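You operate a simulated robot arm through the tools that you are given. There is no shell and no other tool. Be economical: measure what you need, move in short steps, check, and stop when the job is done.

You run a simulated robot arm. Do the job below in one go: nothing can be reset, and whatever is moved stays where it is left.

JOB
Put things in order on the green mat. At the end: the green block stands on top of the white yoghurt pot; the blue glass from the green mat stands where the white stone block stood; the yellow block stands where the blue glass stood; the white stone block from the green mat is in the brown wicker basket; the clear jar stands where the yellow block stood; whatever was shut is shut again. Leave all else as you found it, and nothing knocked over.

The check looks at the end state, three seconds after you hand in, the way a careful person would. Anything else that was tipped, shoved, dropped, spilled or broken makes it a failure.

ROBOT AND FRAMES
A 6-joint arm with a two-finger parallel gripper, fixed in place. Base frame: the origin is at the foot of the arm, x ahead of it, y to its left, z up; the work surface is at about z = 0.743. Lengths are in m, angles in degrees, forces in N, time in s.
With the tool pointing down near the work surface it reaches from about 0.2 to 0.64 m from the base axis. Its first joint turns from -66.0 to 66.0 degrees. Payload 2.7 kg.
The tool frame sits at the grasp point between the pads (the TCP): z along the fingers, y along the line on which they close. The tips reach 0.023 m beyond it. The gripper opens to 0.094 m. The fingers are 0.038 m wide and 0.01 m thick; the gripper's body (0.054 by 0.096 m) begins 0.039 m behind the TCP.
Orientation is that of the tool frame in the base frame, as a unit quaternion [x, y, z, w]. With the fingers straight down and closing along the base's y, the tool's x points along the base's -x, its y along +y and its z along -z.

CONTROLS
- The arm moves only by the tool servo_tool. Its argument "increments" is a list of rows, each an object of numbers (a shift or turn left out is 0, a gripper value left out holds the last): "x", "y", "z": the shift along the tool's x, y, z in m; "rx", "ry", "rz": the turn, a rotation vector about the tool's x, y, z in degrees; "hand": the finger opening in m, from 0 to 0.094. In form: [{"x": .., "y": .., "z": .., "rx": .., "ry": .., "rz": .., "hand": ..}, ...]. A call has 1 to 10 rows; each row is the pose to reach, as a shift and turn from the pose commanded when the call began, along the tool's axes at that moment. Each row takes 0.2 s and may step no farther than 0.05 m and 8.6 degrees from the row before; otherwise, or with a gripper value out of range, the whole call is refused. A pose out of reach is approached as far as the arm can. The call stops where the force on the tool passes 40 N (or 10 N more than at its start, if that is more) or the arm is blocked; 0.2 s more then pass. Each finger travels about 0.045 m/s and halts on what it meets, pressing with about 33 N; the grip force reading is that of the motor and also rises with nothing between the fingers. The clock runs only during rows and for 0.2 s after the last one: add rows that repeat a pose to give the fingers time. It gives the time, the measured TCP pose, the force on the tool (base axes), the opening and the grip force at its end, in the units of the frame above (readings bear some noise).
- Cameras (640 x 400 px; columns grow to the right, rows downward): "scene" is fixed at [0.0756, -0.4395, 1.3948]; the picture's right is [0.73, -0.68, 0.00], its down [-0.46, -0.49, -0.74] and it looks along [0.50, 0.54, -0.67] (base axes); focal length 273 px, centre (320, 200). "wrist" rides on the gripper at [0.086, 0.016, -0.074] in the tool frame; the picture's right is [-0.18, 0.98, 0.00], its down [-0.58, -0.11, -0.81] and it looks along [-0.79, -0.15, 0.59] (tool axes); focal length 243 px, centre (320, 200). There is no depth. A picture from a camera that has moved, and an enlarged one, comes with that camera's place and axes in the base frame and with its lens.
- camera(camera): a new picture of that camera. It takes no simulated time.
- close_up(camera, box): a new picture of the part [left, top, right, bottom] of that camera's present view, enlarged. It takes no simulated time.
- close_job(): hands the job in; it is judged then, once.

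Work in short steps. Places have to be worked out from the pictures, the camera data and where the tool is seen: move nearer, look again, correct. Check each grasp and each placing, and mend what went wrong. You have 120 turns and 64 pictures in all, those below and enlarged ones among them. Open the gripper and draw the arm clear of the work before you hand the job in, unless the task says otherwise; then end with one line.

The tools are called after ">>>" as name(argument=value, ...) on one line, values as JSON. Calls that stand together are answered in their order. servo_tool: Moves the arm, as the interface text tells. Its arguments: {"type":"object","properties":{"increments":{"type":"array","items":{"type":"object","properties":{"x":{"type":"number"},"y":{"type":"number"},"z":{"type":"number"},"rx":{"type":"number"},"ry":{"type":"number"},"rz":{"type":"number"},"hand":{"type":"number"}}}}},"required":["increments"]} The other tools are called the same way: camera (camera) takes a picture; close_up (camera, box) takes an enlarged picture of a part of a camera's view; close_job () hands the job in.

At the start:

```text
t: 0.0
position: [0.3526, -0.0592, 1.1693]
ee_rot: [0.0, 1.0, 0.0, 0.0]
contact_force: [0.2, 0.0, 1.2]
width: 0.0942
gripper_force: 0.2
```

scene: 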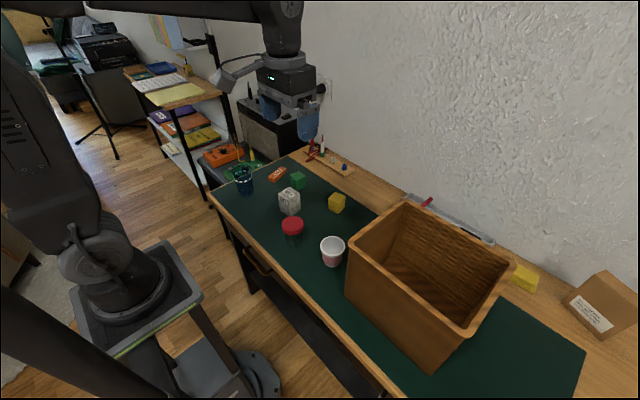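
wrist: 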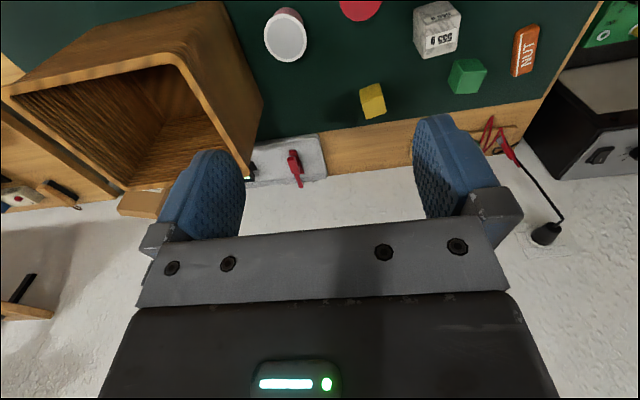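

I'll enlarge the scene view of the mat to identify the objects first.

>>> close_up(camera="scene", box=[220, 150, 380, 270])

>>> close_up(camera="scene", box=[330, 170, 640, 380])

>>> close_up(camera="wrist", box=[240, 0, 640, 200])

```text
3.33 times, centred on (300, 210) of scene
camera zoom: at [0.0756, -0.4395, 1.3948], right [0.73, -0.68, 0.0], down [-0.46, -0.49, -0.74], along [0.5, 0.54, -0.67], focal length 909 px, centre (387, 167)
```

zoom: 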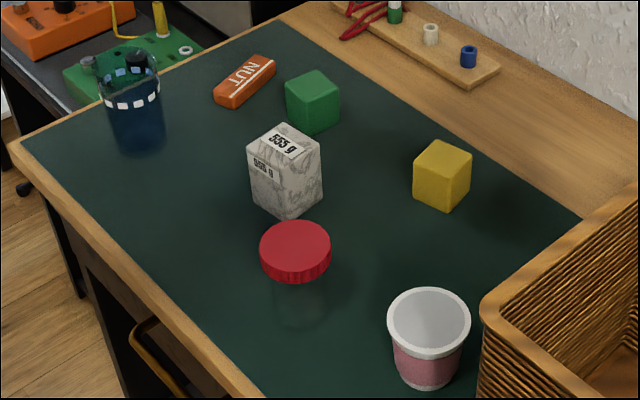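

```text
1.90 times, centred on (485, 275) of scene
camera zoom: at [0.0756, -0.4395, 1.3948], right [0.73, -0.68, 0.0], down [-0.46, -0.49, -0.74], along [0.5, 0.54, -0.67], focal length 519 px, centre (6, 57)
```

zoom: 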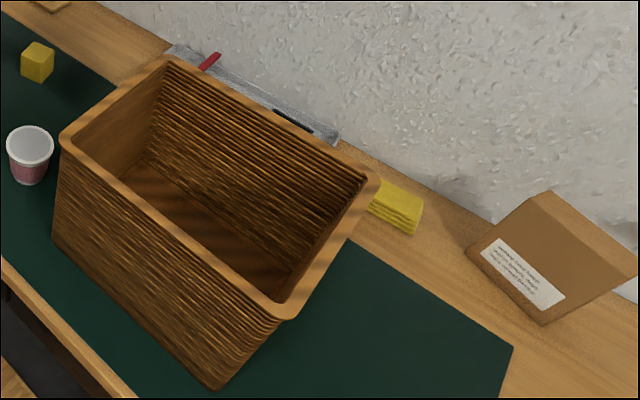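

```text
1.60 times, centred on (440, 100) of wrist
camera zoom: at [0.2666, -0.042, 1.2439], right [0.18, 0.98, 0.0], down [0.58, -0.11, 0.81], along [0.79, -0.15, -0.59], focal length 388 px, centre (128, 360)
```

zoom: 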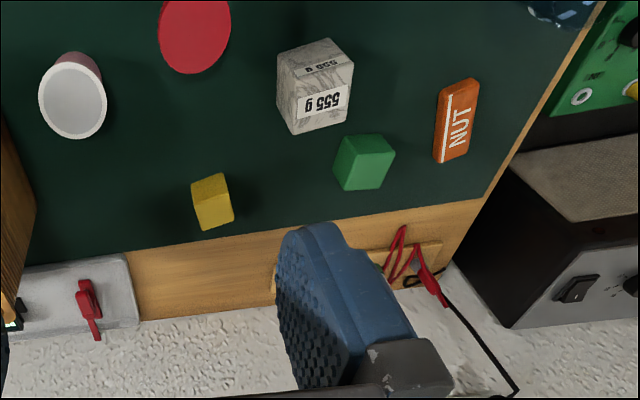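

Objects identified: stone at about (0.46, 0.12), glass (0.39, 0.31), green (0.56, 0.20), yellow (0.58, 0.02), jar (0.37, 0.0), pot (0.41, -0.13), basket opening about x 0.35–0.54, y -0.47 to -0.235. I'll shift left and down a bit for a better wrist view to measure these.

>>> servo_tool(increments=[{"x": 0.01, "y": 0.045}, {"x": 0.02, "y": 0.09, "z": 0.01}, {"x": 0.03, "y": 0.135, "z": 0.03}, {"x": 0.05, "y": 0.175, "z": 0.05}, {"x": 0.05, "y": 0.175, "z": 0.05}])

```text
refused: row 3 steps farther than a row can; nothing moved
```

Row 3 stepped a little too far; I'll use smaller steps.

>>> servo_tool(increments=[{"x": 0.01, "y": 0.04}, {"x": 0.02, "y": 0.08, "z": 0.01}, {"x": 0.03, "y": 0.12, "z": 0.03}, {"x": 0.04, "y": 0.16, "z": 0.04}, {"x": 0.05, "y": 0.175, "z": 0.05}, {"x": 0.05, "y": 0.175, "z": 0.05}])

>>> camera(camera="wrist")

```text
t: 1.4
position: [0.3014, 0.1167, 1.1199]
ee_rot: [0.0, 1.0, 0.001, 0.0]
contact_force: [-0.1, 0.8, -0.4]
width: 0.094
gripper_force: 0.1
```

```text
58 pictures are left
camera wrist: at [0.2155, 0.1345, 1.1945], right [0.18, 0.98, 0.0], down [0.58, -0.11, 0.81], along [0.79, -0.15, -0.59], focal length 243 px, centre (320, 200)
```

wrist: 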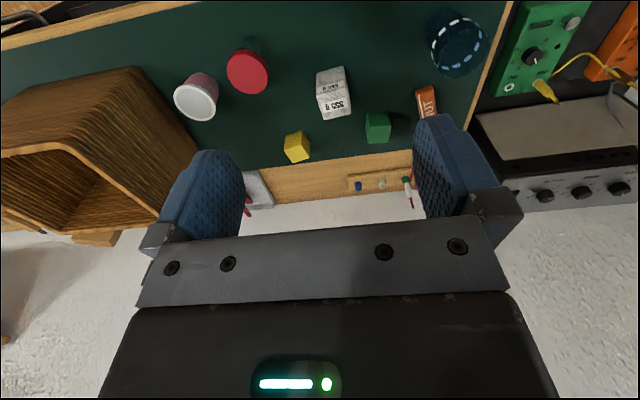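

>>> close_up(camera="wrist", box=[160, 30, 360, 170])

>>> close_up(camera="wrist", box=[300, 0, 500, 140])

```text
2.86 times, centred on (260, 100) of wrist
camera zoom: at [0.2155, 0.1345, 1.1945], right [0.18, 0.98, 0.0], down [0.58, -0.11, 0.81], along [0.79, -0.15, -0.59], focal length 693 px, centre (491, 486)
```

zoom: 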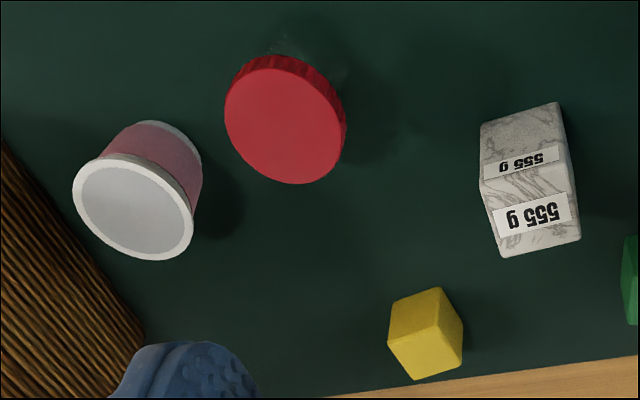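

```text
2.86 times, centred on (400, 70) of wrist
camera zoom: at [0.2155, 0.1345, 1.1945], right [0.18, 0.98, 0.0], down [0.58, -0.11, 0.81], along [0.79, -0.15, -0.59], focal length 693 px, centre (91, 571)
```

zoom: 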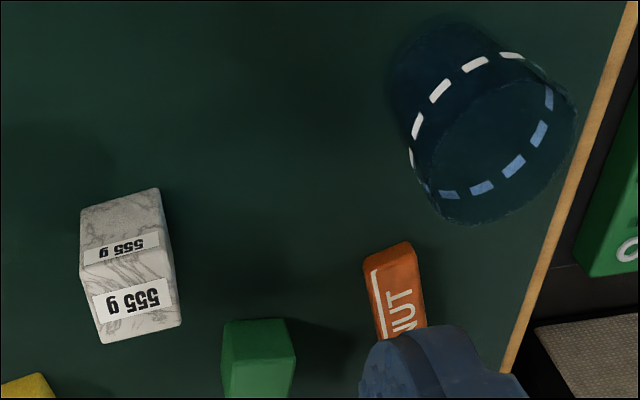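

Stone about 0.05 x 0.052 x 0.071 m, centred near (0.458, 0.115). I move above it and look again.

>>> servo_tool(increments=[{"x": -0.027, "z": 0.04}, {"x": -0.054, "z": 0.08}, {"x": -0.08, "z": 0.12}, {"x": -0.107, "z": 0.155}, {"x": -0.135, "z": 0.19}, {"x": -0.157, "z": 0.22}, {"x": -0.157, "z": 0.22}])

>>> camera(camera="wrist")

>>> close_up(camera="scene", box=[220, 130, 380, 230])

```text
t: 3.0
position: [0.462, 0.1132, 0.9002]
ee_rot: [0.0, 1.0, 0.001, 0.0]
contact_force: [0.2, -0.8, -0.6]
width: 0.0939
gripper_force: 0.0
```

```text
55 pictures are left
camera wrist: at [0.3755, 0.131, 0.9736], right [0.18, 0.98, 0.0], down [0.58, -0.11, 0.81], along [0.79, -0.15, -0.59], focal length 243 px, centre (320, 200)
```

wrist: 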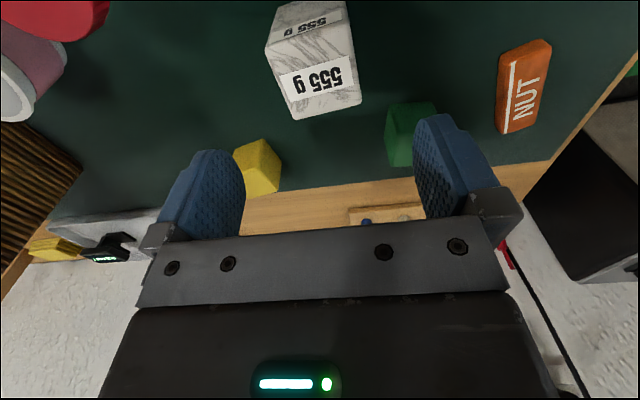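

```text
4.00 times, centred on (300, 180) of scene
camera zoom: at [0.0756, -0.4395, 1.3948], right [0.73, -0.68, 0.0], down [-0.46, -0.49, -0.74], along [0.5, 0.54, -0.67], focal length 1091 px, centre (400, 280)
```

zoom: 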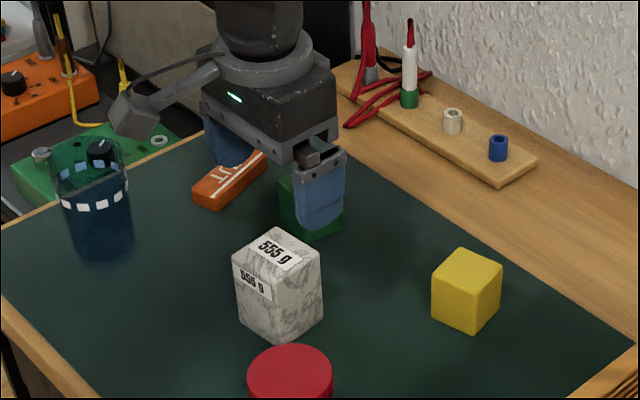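

Stone centre refined to (0.455, 0.114), yaw about +4°. I align and descend around it.

>>> servo_tool(increments=[{"x": 0.003, "y": -0.002, "z": 0.03, "rz": -4}, {"x": 0.004, "y": -0.002, "z": 0.06, "rz": -4}, {"x": 0.004, "y": -0.002, "z": 0.09, "rz": -4}, {"x": 0.004, "y": -0.002, "z": 0.11, "rz": -4}, {"x": 0.004, "y": -0.002, "z": 0.11, "rz": -4}])

>>> camera(camera="wrist")

```text
t: 4.2
position: [0.4575, 0.1129, 0.7905]
ee_rot: [-0.035, 0.999, 0.0, 0.0]
contact_force: [-0.4, 0.0, -0.6]
width: 0.0942
gripper_force: 0.0
```

```text
53 pictures are left
camera wrist: at [0.3698, 0.1245, 0.8642], right [0.12, 0.99, 0.0], down [0.59, -0.07, 0.81], along [0.8, -0.09, -0.59], focal length 243 px, centre (320, 200)
```

wrist: 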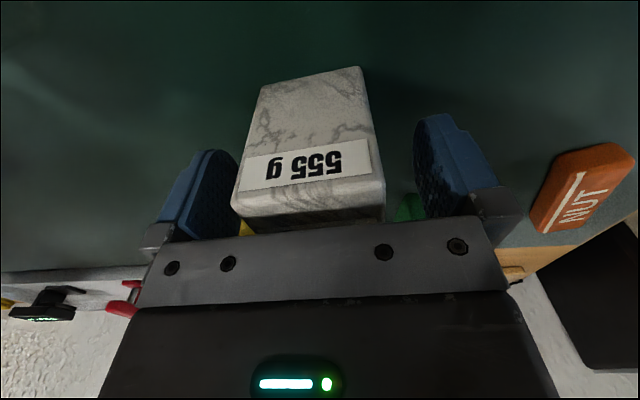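

Block sits well between the fingers; its spot is (0.455, 0.1135). Close to grip.

>>> servo_tool(increments=[{"hand": 0.06}, {"hand": 0.04}, {"hand": 0.03}, {"hand": 0.03}, {"hand": 0.03}])

```text
t: 5.4
position: [0.4565, 0.1124, 0.7906]
ee_rot: [-0.035, 0.999, 0.0, 0.0]
contact_force: [0.3, 1.0, -0.1]
width: 0.0519
gripper_force: 32.8
```

Gripped (0.052 m). Lift straight up well above the basket rim.

>>> servo_tool(increments=[{"z": -0.03}, {"z": -0.075}, {"z": -0.12}, {"z": -0.165}, {"z": -0.21}, {"z": -0.25}, {"z": -0.28}, {"z": -0.28}])

```text
t: 7.2
position: [0.4542, 0.1136, 1.0714]
ee_rot: [-0.035, 0.999, 0.0, 0.0]
contact_force: [0.3, 0.0, -5.1]
width: 0.052
gripper_force: 33.0
```

Stone is held. Carry it across toward the basket, turning so the camera arm will lie along the basket's long side.

>>> servo_tool(increments=[{"x": 0.0035, "y": -0.045, "rz": 8}, {"x": 0.007, "y": -0.09, "rz": 16}, {"x": 0.0105, "y": -0.135, "rz": 24}, {"x": 0.014, "y": -0.18, "rz": 32}, {"x": 0.0175, "y": -0.225, "rz": 40}, {"x": 0.021, "y": -0.27, "rz": 48}, {"x": 0.0245, "y": -0.315, "rz": 56}, {"x": 0.028, "y": -0.36, "rz": 64}, {"x": 0.0315, "y": -0.405, "rz": 72}, {"x": 0.035, "y": -0.45, "rz": 80}])

>>> camera(camera="wrist")

>>> close_up(camera="scene", box=[300, 100, 620, 300])

```text
t: 9.4
position: [0.4529, -0.3385, 1.0694]
ee_rot: [0.616, 0.787, 0.0, -0.001]
contact_force: [1.2, -0.5, -4.9]
width: 0.0517
gripper_force: 32.6
```

```text
52 pictures are left
camera wrist: at [0.4482, -0.249, 1.1438], right [1.0, 0.06, 0.0], down [0.03, -0.59, 0.81], along [0.05, -0.8, -0.59], focal length 243 px, centre (320, 200)
```

wrist: 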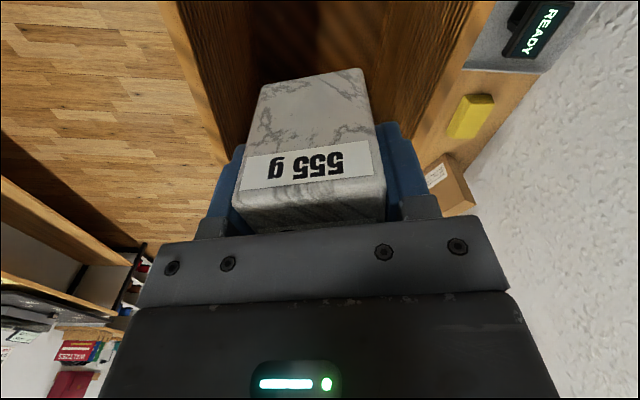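

```text
2.00 times, centred on (460, 200) of scene
camera zoom: at [0.0757, -0.4395, 1.3948], right [0.73, -0.68, 0.0], down [-0.46, -0.49, -0.74], along [0.5, 0.54, -0.67], focal length 545 px, centre (40, 200)
```

zoom: 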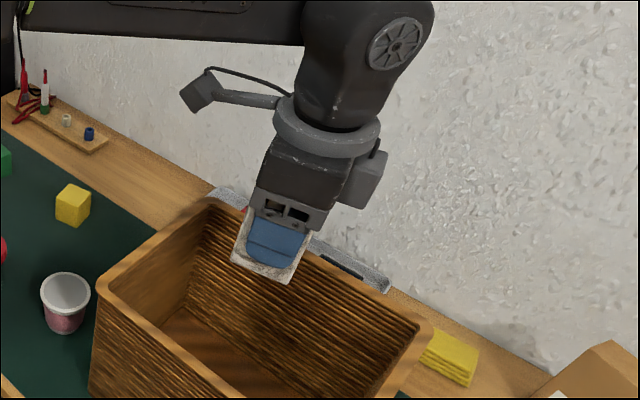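

The stone is above the basket; the wrist has a small box on its far side, so I centre at y ≈ -0.372 and finish squaring to the basket.

>>> servo_tool(increments=[{"x": -0.017, "y": -0.0025, "rz": 7}, {"x": -0.034, "y": -0.005, "rz": 14}, {"x": -0.034, "y": -0.005, "rz": 14, "z": 0.03}, {"x": -0.034, "y": -0.005, "rz": 14, "z": 0.06}, {"x": -0.034, "y": -0.005, "rz": 14, "z": 0.09}, {"x": -0.034, "y": -0.005, "rz": 14, "z": 0.09}])

>>> close_up(camera="scene", box=[320, 120, 560, 300])

>>> camera(camera="wrist")

```text
t: 10.8
position: [0.4545, -0.3738, 0.9794]
ee_rot: [0.707, 0.707, 0.0, 0.0]
contact_force: [0.5, 0.2, -4.8]
width: 0.0519
gripper_force: 33.3
```

```text
2.22 times, centred on (440, 210) of scene
camera zoom: at [0.0757, -0.4396, 1.3948], right [0.73, -0.68, 0.0], down [-0.46, -0.49, -0.74], along [0.5, 0.54, -0.67], focal length 606 px, centre (53, 178)
```

zoom: 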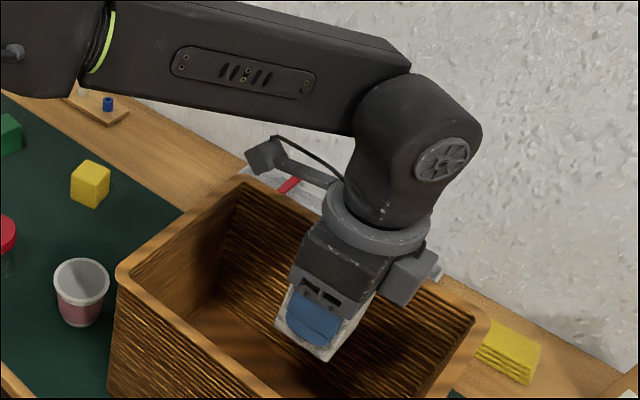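

```text
49 pictures are left
camera wrist: at [0.4714, -0.2856, 1.0546], right [0.98, -0.18, 0.0], down [-0.11, -0.58, 0.81], along [-0.15, -0.79, -0.59], focal length 243 px, centre (320, 200)
```

wrist: 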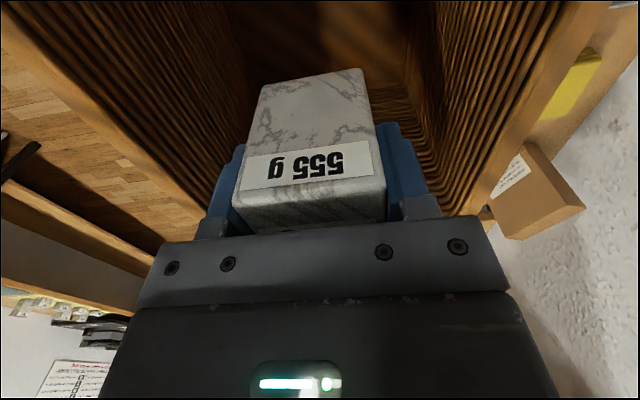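

Clearances look fine on all sides. Lower into the basket, then check.

>>> servo_tool(increments=[{"z": 0.03}, {"z": 0.06}, {"z": 0.09}, {"z": 0.12}, {"z": 0.145}, {"z": 0.155}, {"z": 0.155}])

>>> close_up(camera="scene", box=[320, 120, 560, 300])

```text
t: 12.4
position: [0.4569, -0.3715, 0.8254]
ee_rot: [0.707, 0.707, 0.001, 0.0]
contact_force: [-0.1, -0.1, -4.8]
width: 0.0516
gripper_force: 33.2
```

```text
2.22 times, centred on (440, 210) of scene
camera zoom: at [0.0757, -0.4396, 1.3948], right [0.73, -0.68, 0.0], down [-0.46, -0.49, -0.74], along [0.5, 0.54, -0.67], focal length 606 px, centre (53, 178)
```

zoom: 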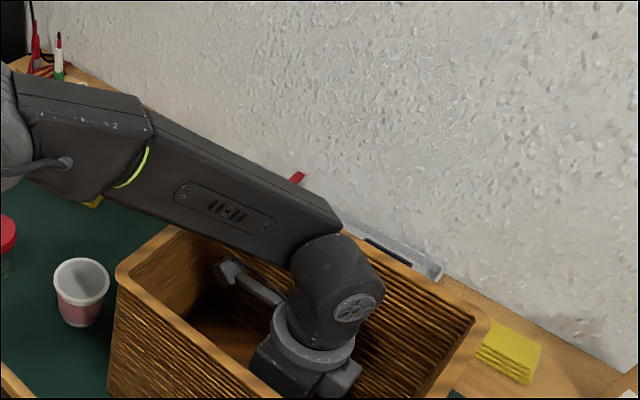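

No contact. Lower in small steps until the floor takes the weight.

>>> servo_tool(increments=[{"z": 0.004}, {"z": 0.008}, {"z": 0.012}, {"z": 0.015}])

```text
t: 13.4
position: [0.4552, -0.3732, 0.8103]
ee_rot: [0.707, 0.707, 0.0, 0.0]
contact_force: [0.6, 0.5, -4.7]
width: 0.0519
gripper_force: 32.9
```

>>> servo_tool(increments=[{"z": 0.003}, {"z": 0.006}, {"z": 0.008}])

```text
t: 14.2
position: [0.4558, -0.3741, 0.8024]
ee_rot: [0.708, 0.706, 0.0, -0.001]
contact_force: [0.6, 0.3, -6.0]
width: 0.052
gripper_force: 32.8
```

Still carrying the weight; a few millimetres more.

>>> servo_tool(increments=[{"z": 0.002}, {"z": 0.004}])

```text
t: 14.8
position: [0.4557, -0.3722, 0.7988]
ee_rot: [0.707, 0.707, 0.0, 0.0]
contact_force: [-1.4, 1.1, -1.2]
width: 0.0519
gripper_force: 33.0
```

Force changed from -5 to -1: the floor is taking the load. One more millimetre and open moderately.

>>> servo_tool(increments=[{"z": 0.001}, {"z": 0.001, "hand": 0.065}, {"z": 0.001, "hand": 0.08}, {"z": 0.001, "hand": 0.08}])

```text
t: 15.8
position: [0.4555, -0.372, 0.7957]
ee_rot: [0.707, 0.707, 0.0, 0.0]
contact_force: [1.2, -0.4, 0.1]
width: 0.0798
gripper_force: 0.1
```

Released. Rise straight out of the basket.

>>> servo_tool(increments=[{"z": -0.03}, {"z": -0.07}, {"z": -0.11}, {"z": -0.155}, {"z": -0.2}, {"z": -0.245}, {"z": -0.275}, {"z": -0.275}])

>>> camera(camera="wrist")

```text
t: 17.6
position: [0.455, -0.3713, 1.0731]
ee_rot: [0.707, 0.707, 0.0, 0.0]
contact_force: [0.4, -0.1, 0.5]
width: 0.08
gripper_force: 0.0
```

```text
47 pictures are left
camera wrist: at [0.4721, -0.2849, 1.1471], right [0.98, -0.18, 0.0], down [-0.11, -0.58, 0.81], along [-0.15, -0.79, -0.59], focal length 243 px, centre (320, 200)
```

wrist: 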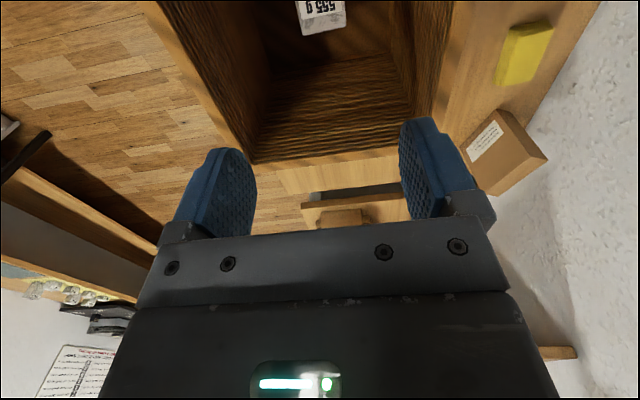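

Stone stands in the basket. Travel back toward the glass at height, turning back.

>>> servo_tool(increments=[{"x": 0.047, "y": -0.008, "rz": -8.4}, {"x": 0.094, "y": -0.016, "rz": -16.8}, {"x": 0.141, "y": -0.024, "rz": -25.2}, {"x": 0.188, "y": -0.032, "rz": -33.6}, {"x": 0.235, "y": -0.04, "rz": -42}, {"x": 0.282, "y": -0.048, "rz": -50.4}, {"x": 0.329, "y": -0.056, "rz": -58.8}, {"x": 0.376, "y": -0.064, "rz": -67.2}, {"x": 0.423, "y": -0.072, "rz": -75.6}, {"x": 0.47, "y": -0.08, "rz": -84}])

```text
t: 19.8
position: [0.3769, 0.0952, 1.071]
ee_rot: [0.052, 0.999, 0.0, -0.001]
contact_force: [-0.4, -1.3, 0.0]
width: 0.08
gripper_force: 0.0
```

Continue to above and just short of the glass, yaw to radial, and open.

>>> servo_tool(increments=[{"x": 0.01, "y": 0.025, "z": 0.01, "rz": -7.4, "hand": 0.094}, {"x": 0.02, "y": 0.05, "z": 0.02, "rz": -14.8}, {"x": 0.03, "y": 0.075, "z": 0.035, "rz": -22.2}, {"x": 0.04, "y": 0.1, "z": 0.05, "rz": -29.6}, {"x": 0.05, "y": 0.125, "z": 0.06, "rz": -37}, {"x": 0.063, "y": 0.149, "z": 0.07, "rz": -44}, {"x": 0.063, "y": 0.149, "z": 0.07, "rz": -44}])

>>> camera(camera="wrist")

>>> close_up(camera="scene", box=[200, 130, 360, 250])

```text
t: 21.4
position: [0.3282, 0.2548, 1.0013]
ee_rot: [-0.327, 0.945, 0.0, 0.0]
contact_force: [-0.2, -0.4, 0.6]
width: 0.0939
gripper_force: 0.0
```

```text
46 pictures are left
camera wrist: at [0.2506, 0.2155, 1.0753], right [-0.46, 0.89, 0.0], down [0.52, 0.27, 0.81], along [0.72, 0.37, -0.59], focal length 243 px, centre (320, 200)
```

wrist: 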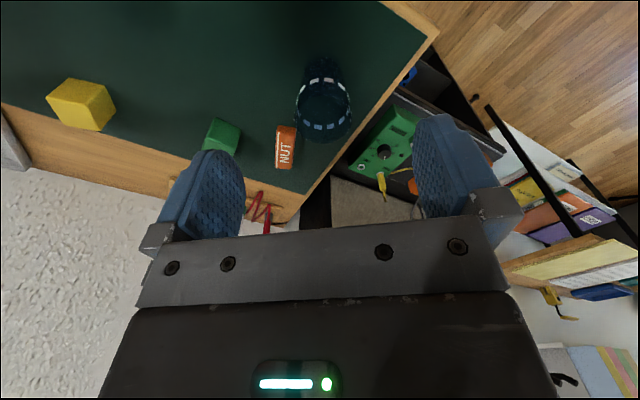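

```text
3.33 times, centred on (280, 190) of scene
camera zoom: at [0.0756, -0.4395, 1.3948], right [0.73, -0.68, 0.0], down [-0.46, -0.49, -0.74], along [0.5, 0.54, -0.67], focal length 909 px, centre (453, 233)
```

zoom: 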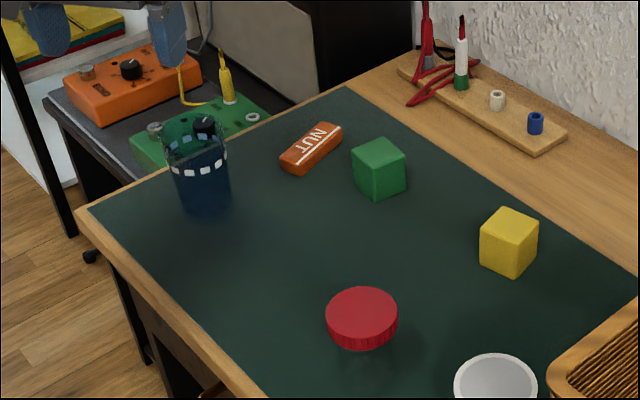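

Zoom on the glass from the wrist.

>>> close_up(camera="wrist", box=[260, 30, 400, 160])

```text
3.08 times, centred on (330, 95) of wrist
camera zoom: at [0.2506, 0.2155, 1.0753], right [-0.46, 0.89, 0.0], down [0.52, 0.27, 0.81], along [0.72, 0.37, -0.59], focal length 746 px, centre (289, 523)
```

zoom: 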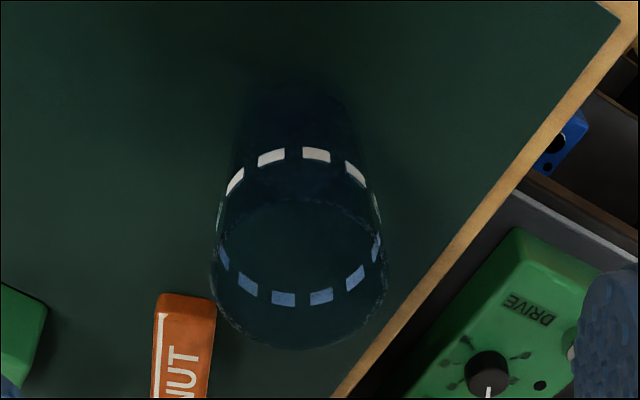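

Glass: rim Ø about 0.064 m, height 0.10 m, centre near (0.396, 0.297). Move above it, tips still over the rim.

>>> servo_tool(increments=[{"x": -0.03, "y": -0.003, "z": 0.02}, {"x": -0.06, "y": -0.006, "z": 0.05}, {"x": -0.079, "y": -0.009, "z": 0.08}, {"x": -0.079, "y": -0.009, "z": 0.1}, {"x": -0.079, "y": -0.009, "z": 0.1}])

>>> camera(camera="wrist")

>>> close_up(camera="scene", box=[200, 130, 300, 210])

```text
t: 22.6
position: [0.3968, 0.2964, 0.9015]
ee_rot: [-0.326, 0.945, 0.0, 0.0]
contact_force: [0.2, -0.4, -0.4]
width: 0.094
gripper_force: 0.2
```

```text
43 pictures are left
camera wrist: at [0.3188, 0.2561, 0.9758], right [-0.46, 0.89, 0.0], down [0.52, 0.27, 0.81], along [0.72, 0.37, -0.59], focal length 243 px, centre (320, 200)
```

wrist: 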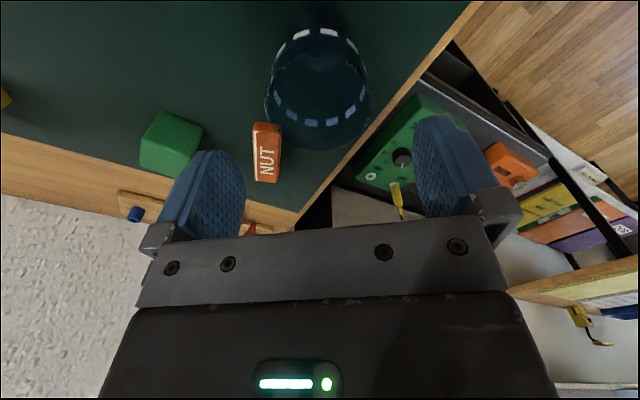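

```text
5.00 times, centred on (250, 170) of scene
camera zoom: at [0.0756, -0.4395, 1.3948], right [0.73, -0.68, 0.0], down [-0.46, -0.49, -0.74], along [0.5, 0.54, -0.67], focal length 1364 px, centre (670, 350)
```

zoom: 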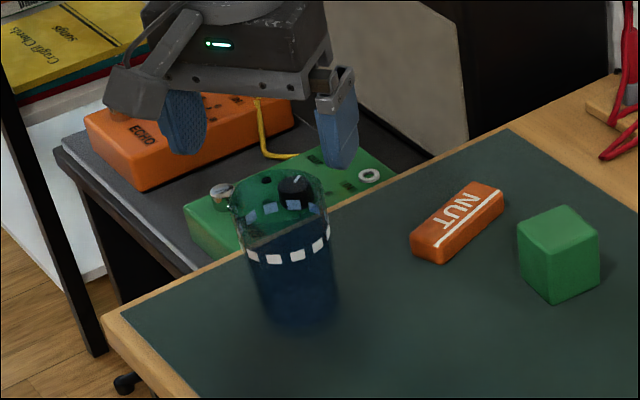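

Glass is centred under the tool. Descend to z ≈ 0.816 (rim stays below the gripper body) and close.

>>> servo_tool(increments=[{"z": 0.03}, {"z": 0.06}, {"z": 0.085}, {"z": 0.085}, {"z": 0.085, "hand": 0.075}, {"z": 0.085, "hand": 0.06}, {"z": 0.085, "hand": 0.05}, {"z": 0.085, "hand": 0.05}, {"z": 0.085, "hand": 0.05}])

>>> camera(camera="wrist")

```text
t: 24.6
position: [0.3969, 0.2934, 0.8157]
ee_rot: [-0.325, 0.946, 0.0, 0.0]
contact_force: [-0.4, 0.7, 0.1]
width: 0.0602
gripper_force: 33.3
```

```text
41 pictures are left
camera wrist: at [0.3191, 0.2545, 0.8899], right [-0.46, 0.89, 0.0], down [0.53, 0.27, 0.81], along [0.72, 0.37, -0.59], focal length 243 px, centre (320, 200)
```

wrist: 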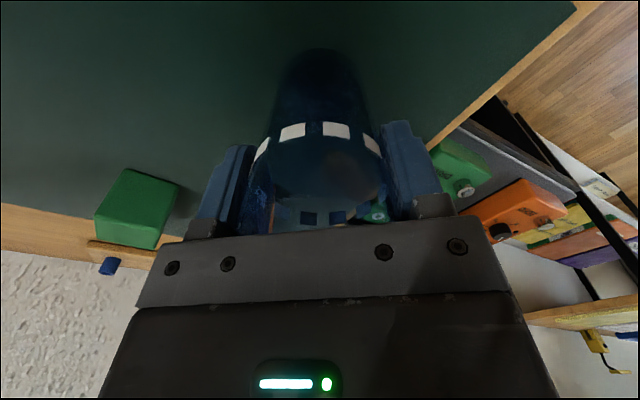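

Gripped at 0.060; the glass centre (0.396, 0.294) is its spot for later. Lift 0.09 and carry toward the stone's spot.

>>> servo_tool(increments=[{"z": -0.02}, {"z": -0.055}, {"z": -0.09}, {"x": 0.0105, "y": -0.03, "z": -0.09, "rz": 5}, {"x": 0.021, "y": -0.06, "z": -0.09, "rz": 10}, {"x": 0.0315, "y": -0.09, "z": -0.09, "rz": 15}, {"x": 0.042, "y": -0.12, "z": -0.09, "rz": 20}, {"x": 0.0525, "y": -0.15, "z": -0.09, "rz": 25}, {"x": 0.0627, "y": -0.1787, "z": -0.09, "rz": 28}, {"x": 0.0627, "y": -0.1787, "z": -0.09, "rz": 28}])

>>> camera(camera="wrist")

```text
t: 26.8
position: [0.4583, 0.1152, 0.9073]
ee_rot: [-0.087, 0.996, 0.0, 0.0]
contact_force: [-0.3, 0.3, -0.7]
width: 0.06
gripper_force: 32.6
```

```text
40 pictures are left
camera wrist: at [0.3709, 0.1165, 0.9815], right [0.01, 1.0, 0.0], down [0.59, -0.01, 0.81], along [0.81, -0.01, -0.59], focal length 243 px, centre (320, 200)
```

wrist: 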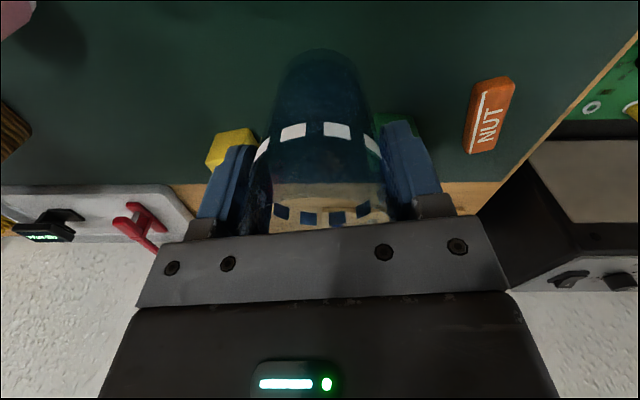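

Held upright over the stone's spot. Lower to just above the mat, then feel for contact.

>>> servo_tool(increments=[{"x": 0.001, "y": -0.001, "z": 0.03}, {"x": 0.001, "y": -0.001, "z": 0.06}, {"x": 0.001, "y": -0.001, "z": 0.08}, {"x": 0.001, "y": -0.001, "z": 0.086}, {"x": 0.001, "y": -0.001, "z": 0.088}, {"x": 0.001, "y": -0.001, "z": 0.088}])

```text
t: 28.2
position: [0.4568, 0.1146, 0.8181]
ee_rot: [-0.087, 0.996, 0.0, 0.0]
contact_force: [0.6, -0.3, -1.7]
width: 0.0597
gripper_force: 32.8
```

>>> servo_tool(increments=[{"z": 0.001}, {"z": 0.002}, {"z": 0.002}])

```text
t: 29.0
position: [0.4567, 0.1139, 0.8163]
ee_rot: [-0.086, 0.996, 0.0, -0.001]
contact_force: [0.9, 0.2, -1.5]
width: 0.0598
gripper_force: 33.0
```

Back at exactly the grasp height (lifted 0.090, lowered 0.090), so it's on the mat. Open and look.

>>> servo_tool(increments=[{"hand": 0.065}, {"hand": 0.075}, {"hand": 0.09}, {"hand": 0.094}, {"hand": 0.094}])

>>> camera(camera="wrist")

```text
t: 30.2
position: [0.4556, 0.1123, 0.8164]
ee_rot: [-0.087, 0.996, 0.0, 0.0]
contact_force: [0.3, -0.2, 0.3]
width: 0.0936
gripper_force: 0.1
```

```text
39 pictures are left
camera wrist: at [0.3687, 0.1156, 0.8899], right [0.01, 1.0, 0.0], down [0.59, -0.01, 0.81], along [0.81, -0.01, -0.59], focal length 243 px, centre (320, 200)
```

wrist: 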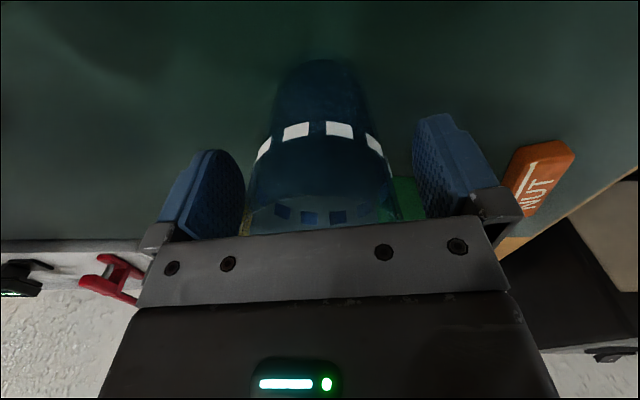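

Glass stands at about (0.457, 0.115), good. Rise and go above the yellow block.

>>> servo_tool(increments=[{"z": -0.04}, {"z": -0.08}, {"z": -0.11}, {"x": -0.03, "y": -0.035, "z": -0.11, "rz": 4}, {"x": -0.06, "y": -0.07, "z": -0.11, "rz": 8}, {"x": -0.09, "y": -0.1, "z": -0.1, "rz": 10}, {"x": -0.097, "y": -0.112, "z": -0.08, "rz": 10}, {"x": -0.097, "y": -0.112, "z": -0.08, "rz": 10}])

>>> camera(camera="wrist")

>>> close_up(camera="scene", box=[220, 130, 380, 250])

```text
t: 32.0
position: [0.5717, 0.0195, 0.8977]
ee_rot: [0.0, 1.0, 0.0, 0.0]
contact_force: [0.4, 0.7, -0.7]
width: 0.0939
gripper_force: 0.0
```

```text
38 pictures are left
camera wrist: at [0.4863, 0.0374, 0.9714], right [0.18, 0.98, 0.0], down [0.58, -0.11, 0.81], along [0.79, -0.15, -0.59], focal length 243 px, centre (320, 200)
```

wrist: 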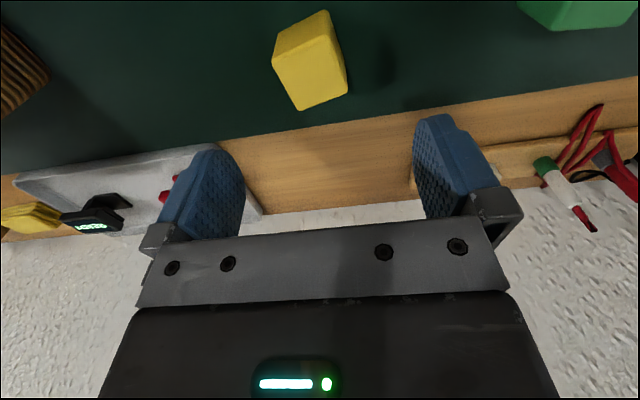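

```text
3.33 times, centred on (300, 190) of scene
camera zoom: at [0.0756, -0.4395, 1.3948], right [0.73, -0.68, 0.0], down [-0.46, -0.49, -0.74], along [0.5, 0.54, -0.67], focal length 909 px, centre (387, 233)
```

zoom: 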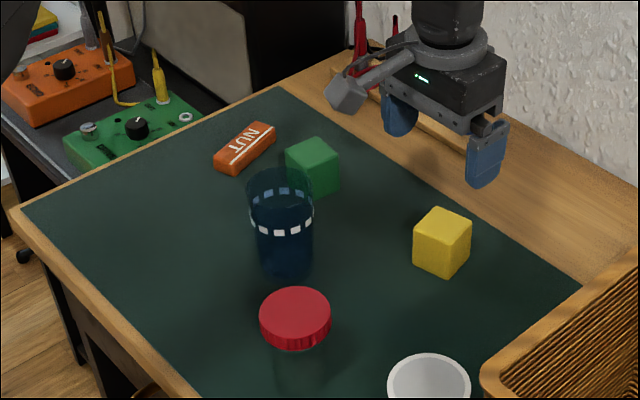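

Yellow centre (0.5775, 0.0142), about 0.042 cube, yaw about +8°. Align and descend.

>>> servo_tool(increments=[{"x": -0.006, "y": -0.005, "z": 0.03, "rz": -8}, {"x": -0.006, "y": -0.005, "z": 0.06, "rz": -8}, {"x": -0.006, "y": -0.005, "z": 0.09, "rz": -8}, {"x": -0.006, "y": -0.005, "z": 0.115, "rz": -8}, {"x": -0.006, "y": -0.005, "z": 0.123, "rz": -8}, {"x": -0.006, "y": -0.005, "z": 0.123, "rz": -8}])

>>> camera(camera="wrist")

```text
t: 33.4
position: [0.5777, 0.0156, 0.7736]
ee_rot: [-0.07, 0.998, 0.0, 0.001]
contact_force: [-1.0, -0.6, -0.3]
width: 0.094
gripper_force: 0.0
```

```text
36 pictures are left
camera wrist: at [0.4904, 0.0212, 0.8485], right [0.05, 1.0, 0.0], down [0.59, -0.03, 0.81], along [0.81, -0.04, -0.59], focal length 243 px, centre (320, 200)
```

wrist: 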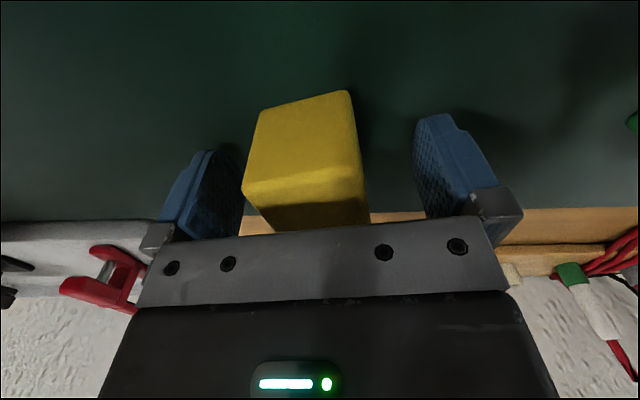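

Well framed; yellow spot is (0.577, 0.014). Turn 2° more and close.

>>> servo_tool(increments=[{"rz": -2, "hand": 0.075}, {"rz": -2, "hand": 0.055}, {"rz": -2, "hand": 0.035}, {"rz": -2, "hand": 0.03}, {"rz": -2, "hand": 0.03}, {"rz": -2, "hand": 0.03}])

```text
t: 34.8
position: [0.5784, 0.0159, 0.7737]
ee_rot: [-0.088, 0.996, 0.0, 0.001]
contact_force: [0.2, -0.3, 0.3]
width: 0.0444
gripper_force: 33.0
```

Gripped (0.044). Lift 0.15.

>>> servo_tool(increments=[{"z": -0.03}, {"z": -0.07}, {"z": -0.11}, {"z": -0.15}, {"z": -0.15}])

>>> servo_tool(increments=[{"x": 0.0184, "y": 0.0436, "rz": -4}, {"x": 0.0369, "y": 0.0871, "rz": -8}, {"x": 0.0553, "y": 0.1307, "rz": -12}, {"x": 0.0737, "y": 0.1743, "rz": -16}, {"x": 0.0921, "y": 0.2179, "rz": -20}, {"x": 0.1106, "y": 0.2614, "rz": -24}, {"x": 0.129, "y": 0.305, "rz": -28}, {"x": 0.129, "y": 0.305, "rz": -28}])

>>> camera(camera="wrist")

```text
t: 36.0
position: [0.5763, 0.0149, 0.9224]
ee_rot: [-0.087, 0.996, 0.0, 0.0]
contact_force: [-0.3, 0.8, -0.3]
width: 0.0443
gripper_force: 32.6
```

```text
t: 37.8
position: [0.3984, 0.2946, 0.924]
ee_rot: [-0.326, 0.945, 0.0, 0.0]
contact_force: [0.4, 1.2, -0.5]
width: 0.0446
gripper_force: 32.9
```

```text
35 pictures are left
camera wrist: at [0.3206, 0.2553, 0.9979], right [-0.46, 0.89, 0.0], down [0.53, 0.27, 0.81], along [0.72, 0.37, -0.59], focal length 243 px, centre (320, 200)
```

wrist: 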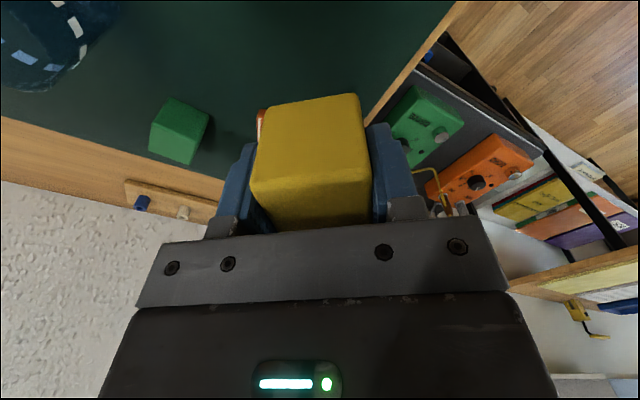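

Held, over the glass's former spot. Lower by the same 0.15 and release.

>>> servo_tool(increments=[{"z": 0.04}, {"z": 0.08}, {"z": 0.12}, {"z": 0.14}, {"z": 0.148}, {"z": 0.15}, {"z": 0.15}])

>>> servo_tool(increments=[{"hand": 0.05}, {"hand": 0.06}, {"hand": 0.075}, {"hand": 0.09}, {"hand": 0.094}])

>>> camera(camera="wrist")

```text
t: 39.4
position: [0.3969, 0.2931, 0.7739]
ee_rot: [-0.326, 0.946, 0.0, 0.0]
contact_force: [-0.7, -2.8, 8.4]
width: 0.0447
gripper_force: 33.3
```

```text
t: 40.6
position: [0.397, 0.2926, 0.7742]
ee_rot: [-0.326, 0.946, 0.0, 0.0]
contact_force: [-0.3, -0.1, -0.3]
width: 0.0941
gripper_force: 0.0
```

```text
34 pictures are left
camera wrist: at [0.3193, 0.2534, 0.8479], right [-0.46, 0.89, 0.0], down [0.53, 0.27, 0.81], along [0.72, 0.37, -0.59], focal length 243 px, centre (320, 200)
```

wrist: 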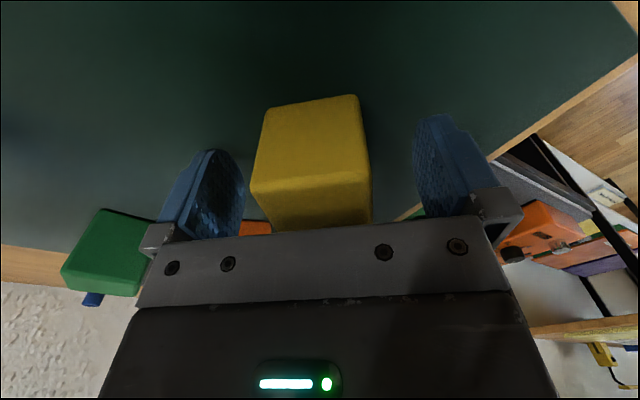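

Yellow stands in place. Rise and head to the jar.

>>> servo_tool(increments=[{"z": -0.04}, {"z": -0.08}, {"z": -0.12}, {"z": -0.155}, {"z": -0.155}])

>>> servo_tool(increments=[{"x": 0.0291, "y": -0.0313, "rz": 5.4}, {"x": 0.0583, "y": -0.0626, "rz": 10.9}, {"x": 0.0874, "y": -0.0939, "rz": 16.3}, {"x": 0.1166, "y": -0.1251, "rz": 21.8}, {"x": 0.1457, "y": -0.1564, "rz": 27.2}, {"x": 0.1749, "y": -0.1877, "rz": 32.7}, {"x": 0.204, "y": -0.219, "rz": 38.2}, {"x": 0.204, "y": -0.219, "rz": 38.2}])

>>> camera(camera="wrist")

>>> close_up(camera="scene", box=[250, 180, 370, 280])

```text
t: 41.8
position: [0.3971, 0.2911, 0.9307]
ee_rot: [-0.326, 0.945, 0.0, 0.0]
contact_force: [0.3, 0.4, -0.6]
width: 0.0939
gripper_force: 0.1
```

```text
t: 43.6
position: [0.3703, -0.0057, 0.9254]
ee_rot: [0.002, 1.0, 0.0, -0.001]
contact_force: [-0.1, 1.5, 0.0]
width: 0.094
gripper_force: 0.1
```

```text
33 pictures are left
camera wrist: at [0.2833, 0.0122, 0.9998], right [0.19, 0.98, 0.0], down [0.58, -0.11, 0.81], along [0.79, -0.15, -0.59], focal length 243 px, centre (320, 200)
```

wrist: 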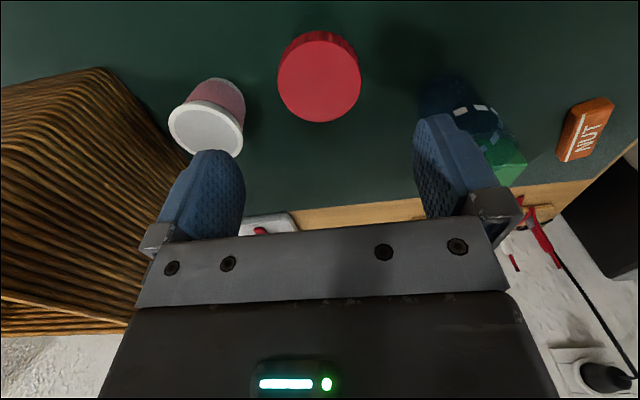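

```text
4.00 times, centred on (310, 230) of scene
camera zoom: at [0.0756, -0.4395, 1.3948], right [0.73, -0.68, 0.0], down [-0.46, -0.49, -0.74], along [0.5, 0.54, -0.67], focal length 1091 px, centre (360, 80)
```

zoom: 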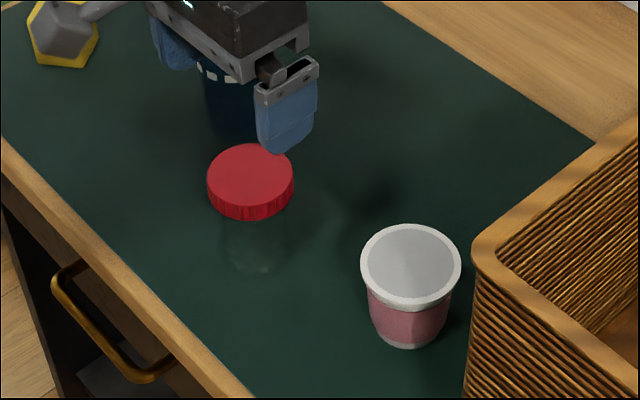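

Lid Ø about 0.060, centre (0.373, -0.005). I need the jar's body shape below the lid, so zoom in.

>>> close_up(camera="wrist", box=[270, 10, 370, 130])

>>> close_up(camera="scene", box=[290, 205, 340, 255])

```text
3.33 times, centred on (320, 70) of wrist
camera zoom: at [0.2833, 0.0122, 0.9998], right [0.19, 0.98, 0.0], down [0.58, -0.11, 0.81], along [0.79, -0.15, -0.59], focal length 809 px, centre (320, 633)
```

zoom: 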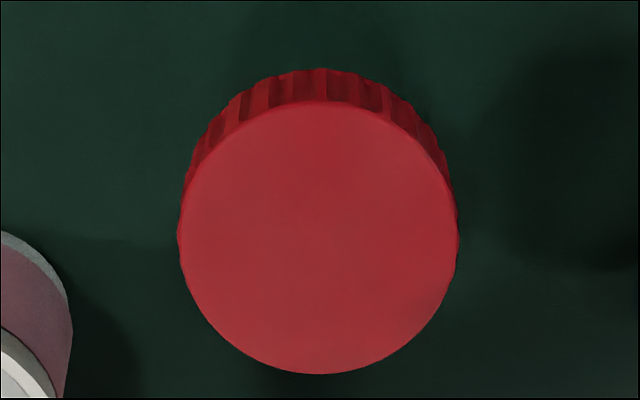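

```text
8.00 times, centred on (315, 230) of scene
camera zoom: at [0.0756, -0.4395, 1.3948], right [0.73, -0.68, 0.0], down [-0.46, -0.49, -0.74], along [0.5, 0.54, -0.67], focal length 2182 px, centre (360, -40)
```

zoom: 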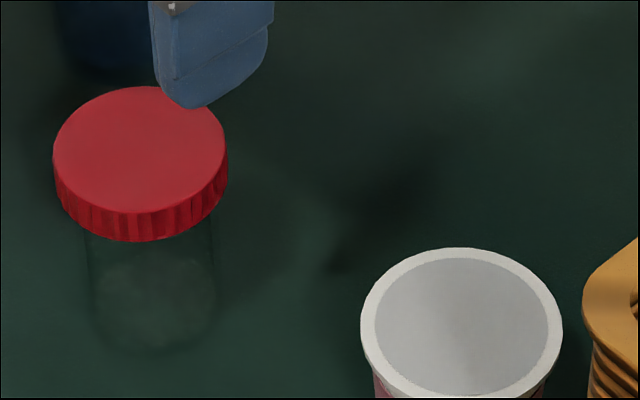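

The glass body is narrower (≈0.048) than the lid (0.060), so a top grip holds the lid. I'll grip it there and do a small lift test to see whether the jar comes along; first descend.

>>> servo_tool(increments=[{"x": -0.002, "z": 0.03}, {"x": -0.002, "z": 0.06}, {"x": -0.002, "z": 0.09}, {"x": -0.002, "z": 0.11}, {"x": -0.002, "z": 0.119}, {"x": -0.002, "z": 0.119}])

>>> camera(camera="wrist")

```text
t: 45.0
position: [0.3721, -0.0052, 0.8071]
ee_rot: [0.002, 1.0, 0.0, 0.001]
contact_force: [-0.4, 0.0, -0.2]
width: 0.0942
gripper_force: 0.1
```

```text
29 pictures are left
camera wrist: at [0.2861, 0.0133, 0.8826], right [0.19, 0.98, 0.0], down [0.58, -0.11, 0.81], along [0.79, -0.15, -0.59], focal length 243 px, centre (320, 200)
```

wrist: 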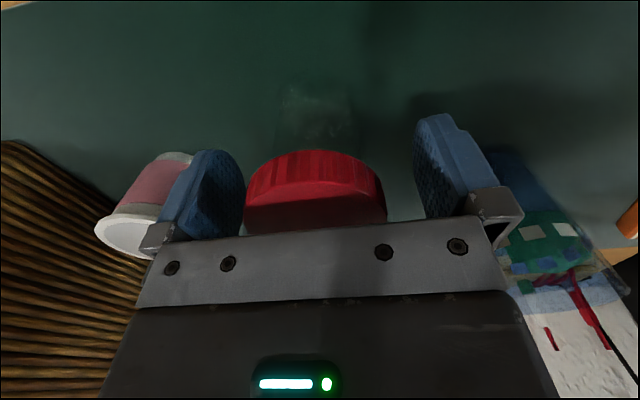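

Centred on the jar. Close, then lift 8 mm and look.

>>> servo_tool(increments=[{"hand": 0.08}, {"hand": 0.065}, {"hand": 0.05}, {"hand": 0.045}, {"hand": 0.045}, {"hand": 0.045}])

>>> servo_tool(increments=[{"z": -0.004}, {"z": -0.008}, {"z": -0.008}])

>>> close_up(camera="wrist", box=[240, 50, 400, 220])

```text
t: 46.4
position: [0.3721, -0.0046, 0.808]
ee_rot: [0.002, 1.0, 0.0, 0.0]
contact_force: [0.4, -0.6, 1.2]
width: 0.0608
gripper_force: 32.8
```

```text
t: 47.2
position: [0.3715, -0.0042, 0.8178]
ee_rot: [0.002, 1.0, -0.001, -0.001]
contact_force: [0.0, -0.1, -1.6]
width: 0.0606
gripper_force: 32.9
```

```text
2.35 times, centred on (320, 135) of wrist
camera zoom: at [0.2862, 0.0132, 0.8916], right [0.19, 0.98, 0.0], down [0.58, -0.11, 0.81], along [0.79, -0.15, -0.59], focal length 571 px, centre (320, 353)
```

zoom: 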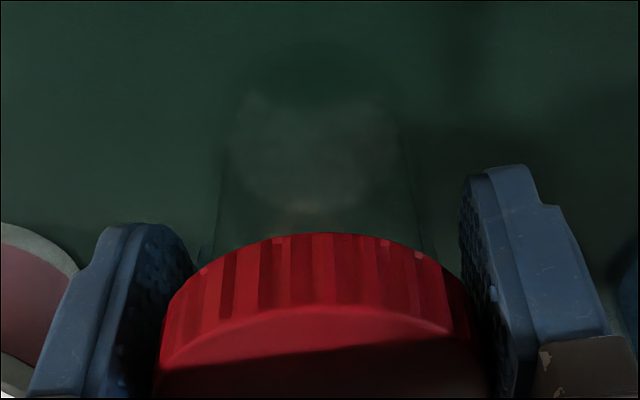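

Force suggests some weight; lift further and check that glass follows.

>>> servo_tool(increments=[{"z": -0.02}, {"z": -0.04}, {"z": -0.04}])

>>> close_up(camera="wrist", box=[240, 50, 400, 220])

>>> close_up(camera="scene", box=[260, 180, 360, 270])

```text
t: 48.0
position: [0.3711, -0.0048, 0.8579]
ee_rot: [0.001, 1.0, 0.001, 0.0]
contact_force: [1.0, 0.2, -2.2]
width: 0.0609
gripper_force: 33.2
```

```text
2.35 times, centred on (320, 135) of wrist
camera zoom: at [0.2853, 0.0126, 0.9316], right [0.19, 0.98, 0.0], down [0.58, -0.11, 0.81], along [0.79, -0.15, -0.59], focal length 571 px, centre (320, 353)
```

zoom: 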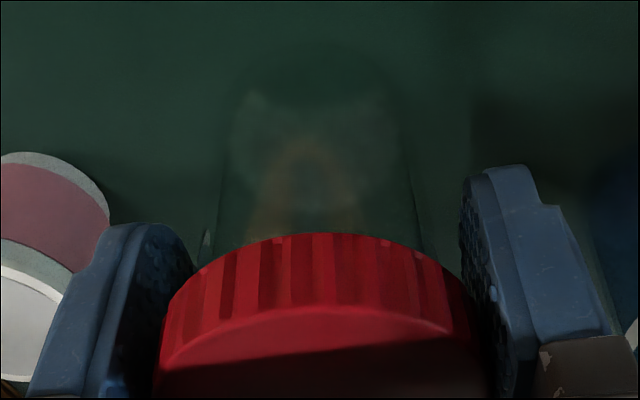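

```text
4.44 times, centred on (310, 225) of scene
camera zoom: at [0.0756, -0.4395, 1.3948], right [0.73, -0.68, 0.0], down [-0.46, -0.49, -0.74], along [0.5, 0.54, -0.67], focal length 1212 px, centre (364, 89)
```

zoom: 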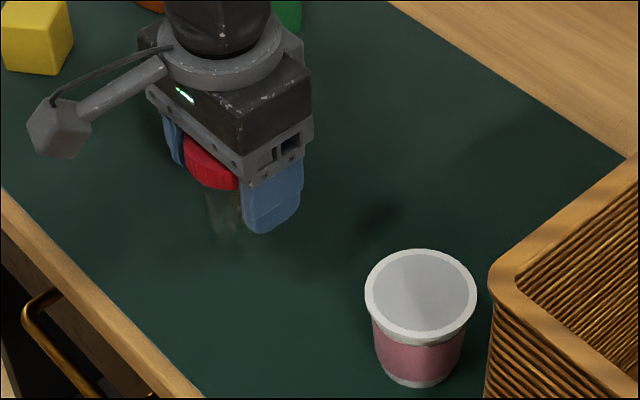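

The jar comes with its lid. Raise and carry to the yellow block's spot (0.577, 0.014).

>>> servo_tool(increments=[{"z": -0.04}, {"z": -0.07}, {"x": -0.04, "y": 0.004, "z": -0.07}, {"x": -0.08, "y": 0.008, "z": -0.07}, {"x": -0.12, "y": 0.012, "z": -0.07}, {"x": -0.16, "y": 0.016, "z": -0.07}, {"x": -0.205, "y": 0.019, "z": -0.07}, {"x": -0.205, "y": 0.019, "z": -0.07}])

```text
t: 49.8
position: [0.5771, 0.0123, 0.9278]
ee_rot: [0.002, 1.0, 0.0, -0.001]
contact_force: [-0.6, -1.0, -1.1]
width: 0.0607
gripper_force: 32.3
```

Over the target. Lower by the 0.118 I lifted, minus 2 mm first.

>>> servo_tool(increments=[{"y": 0.001, "z": 0.03}, {"y": 0.001, "z": 0.06}, {"y": 0.001, "z": 0.09}, {"y": 0.001, "z": 0.108}, {"y": 0.001, "z": 0.114}, {"y": 0.001, "z": 0.116}, {"y": 0.001, "z": 0.117}, {"y": 0.001, "z": 0.118}, {"y": 0.001, "z": 0.118}])

```text
t: 51.8
position: [0.5764, 0.0141, 0.808]
ee_rot: [0.002, 1.0, 0.0, -0.001]
contact_force: [0.5, -0.5, -1.8]
width: 0.0606
gripper_force: 32.7
```

Reading still looks like hanging weight; feel one more millimetre.

>>> servo_tool(increments=[{"z": 0.001}, {"z": 0.0015}, {"z": 0.0015}])

```text
t: 52.6
position: [0.578, 0.0147, 0.8099]
ee_rot: [0.001, 1.0, 0.0, 0.0]
contact_force: [0.0, -1.3, -0.1]
width: 0.0607
gripper_force: 32.8
```

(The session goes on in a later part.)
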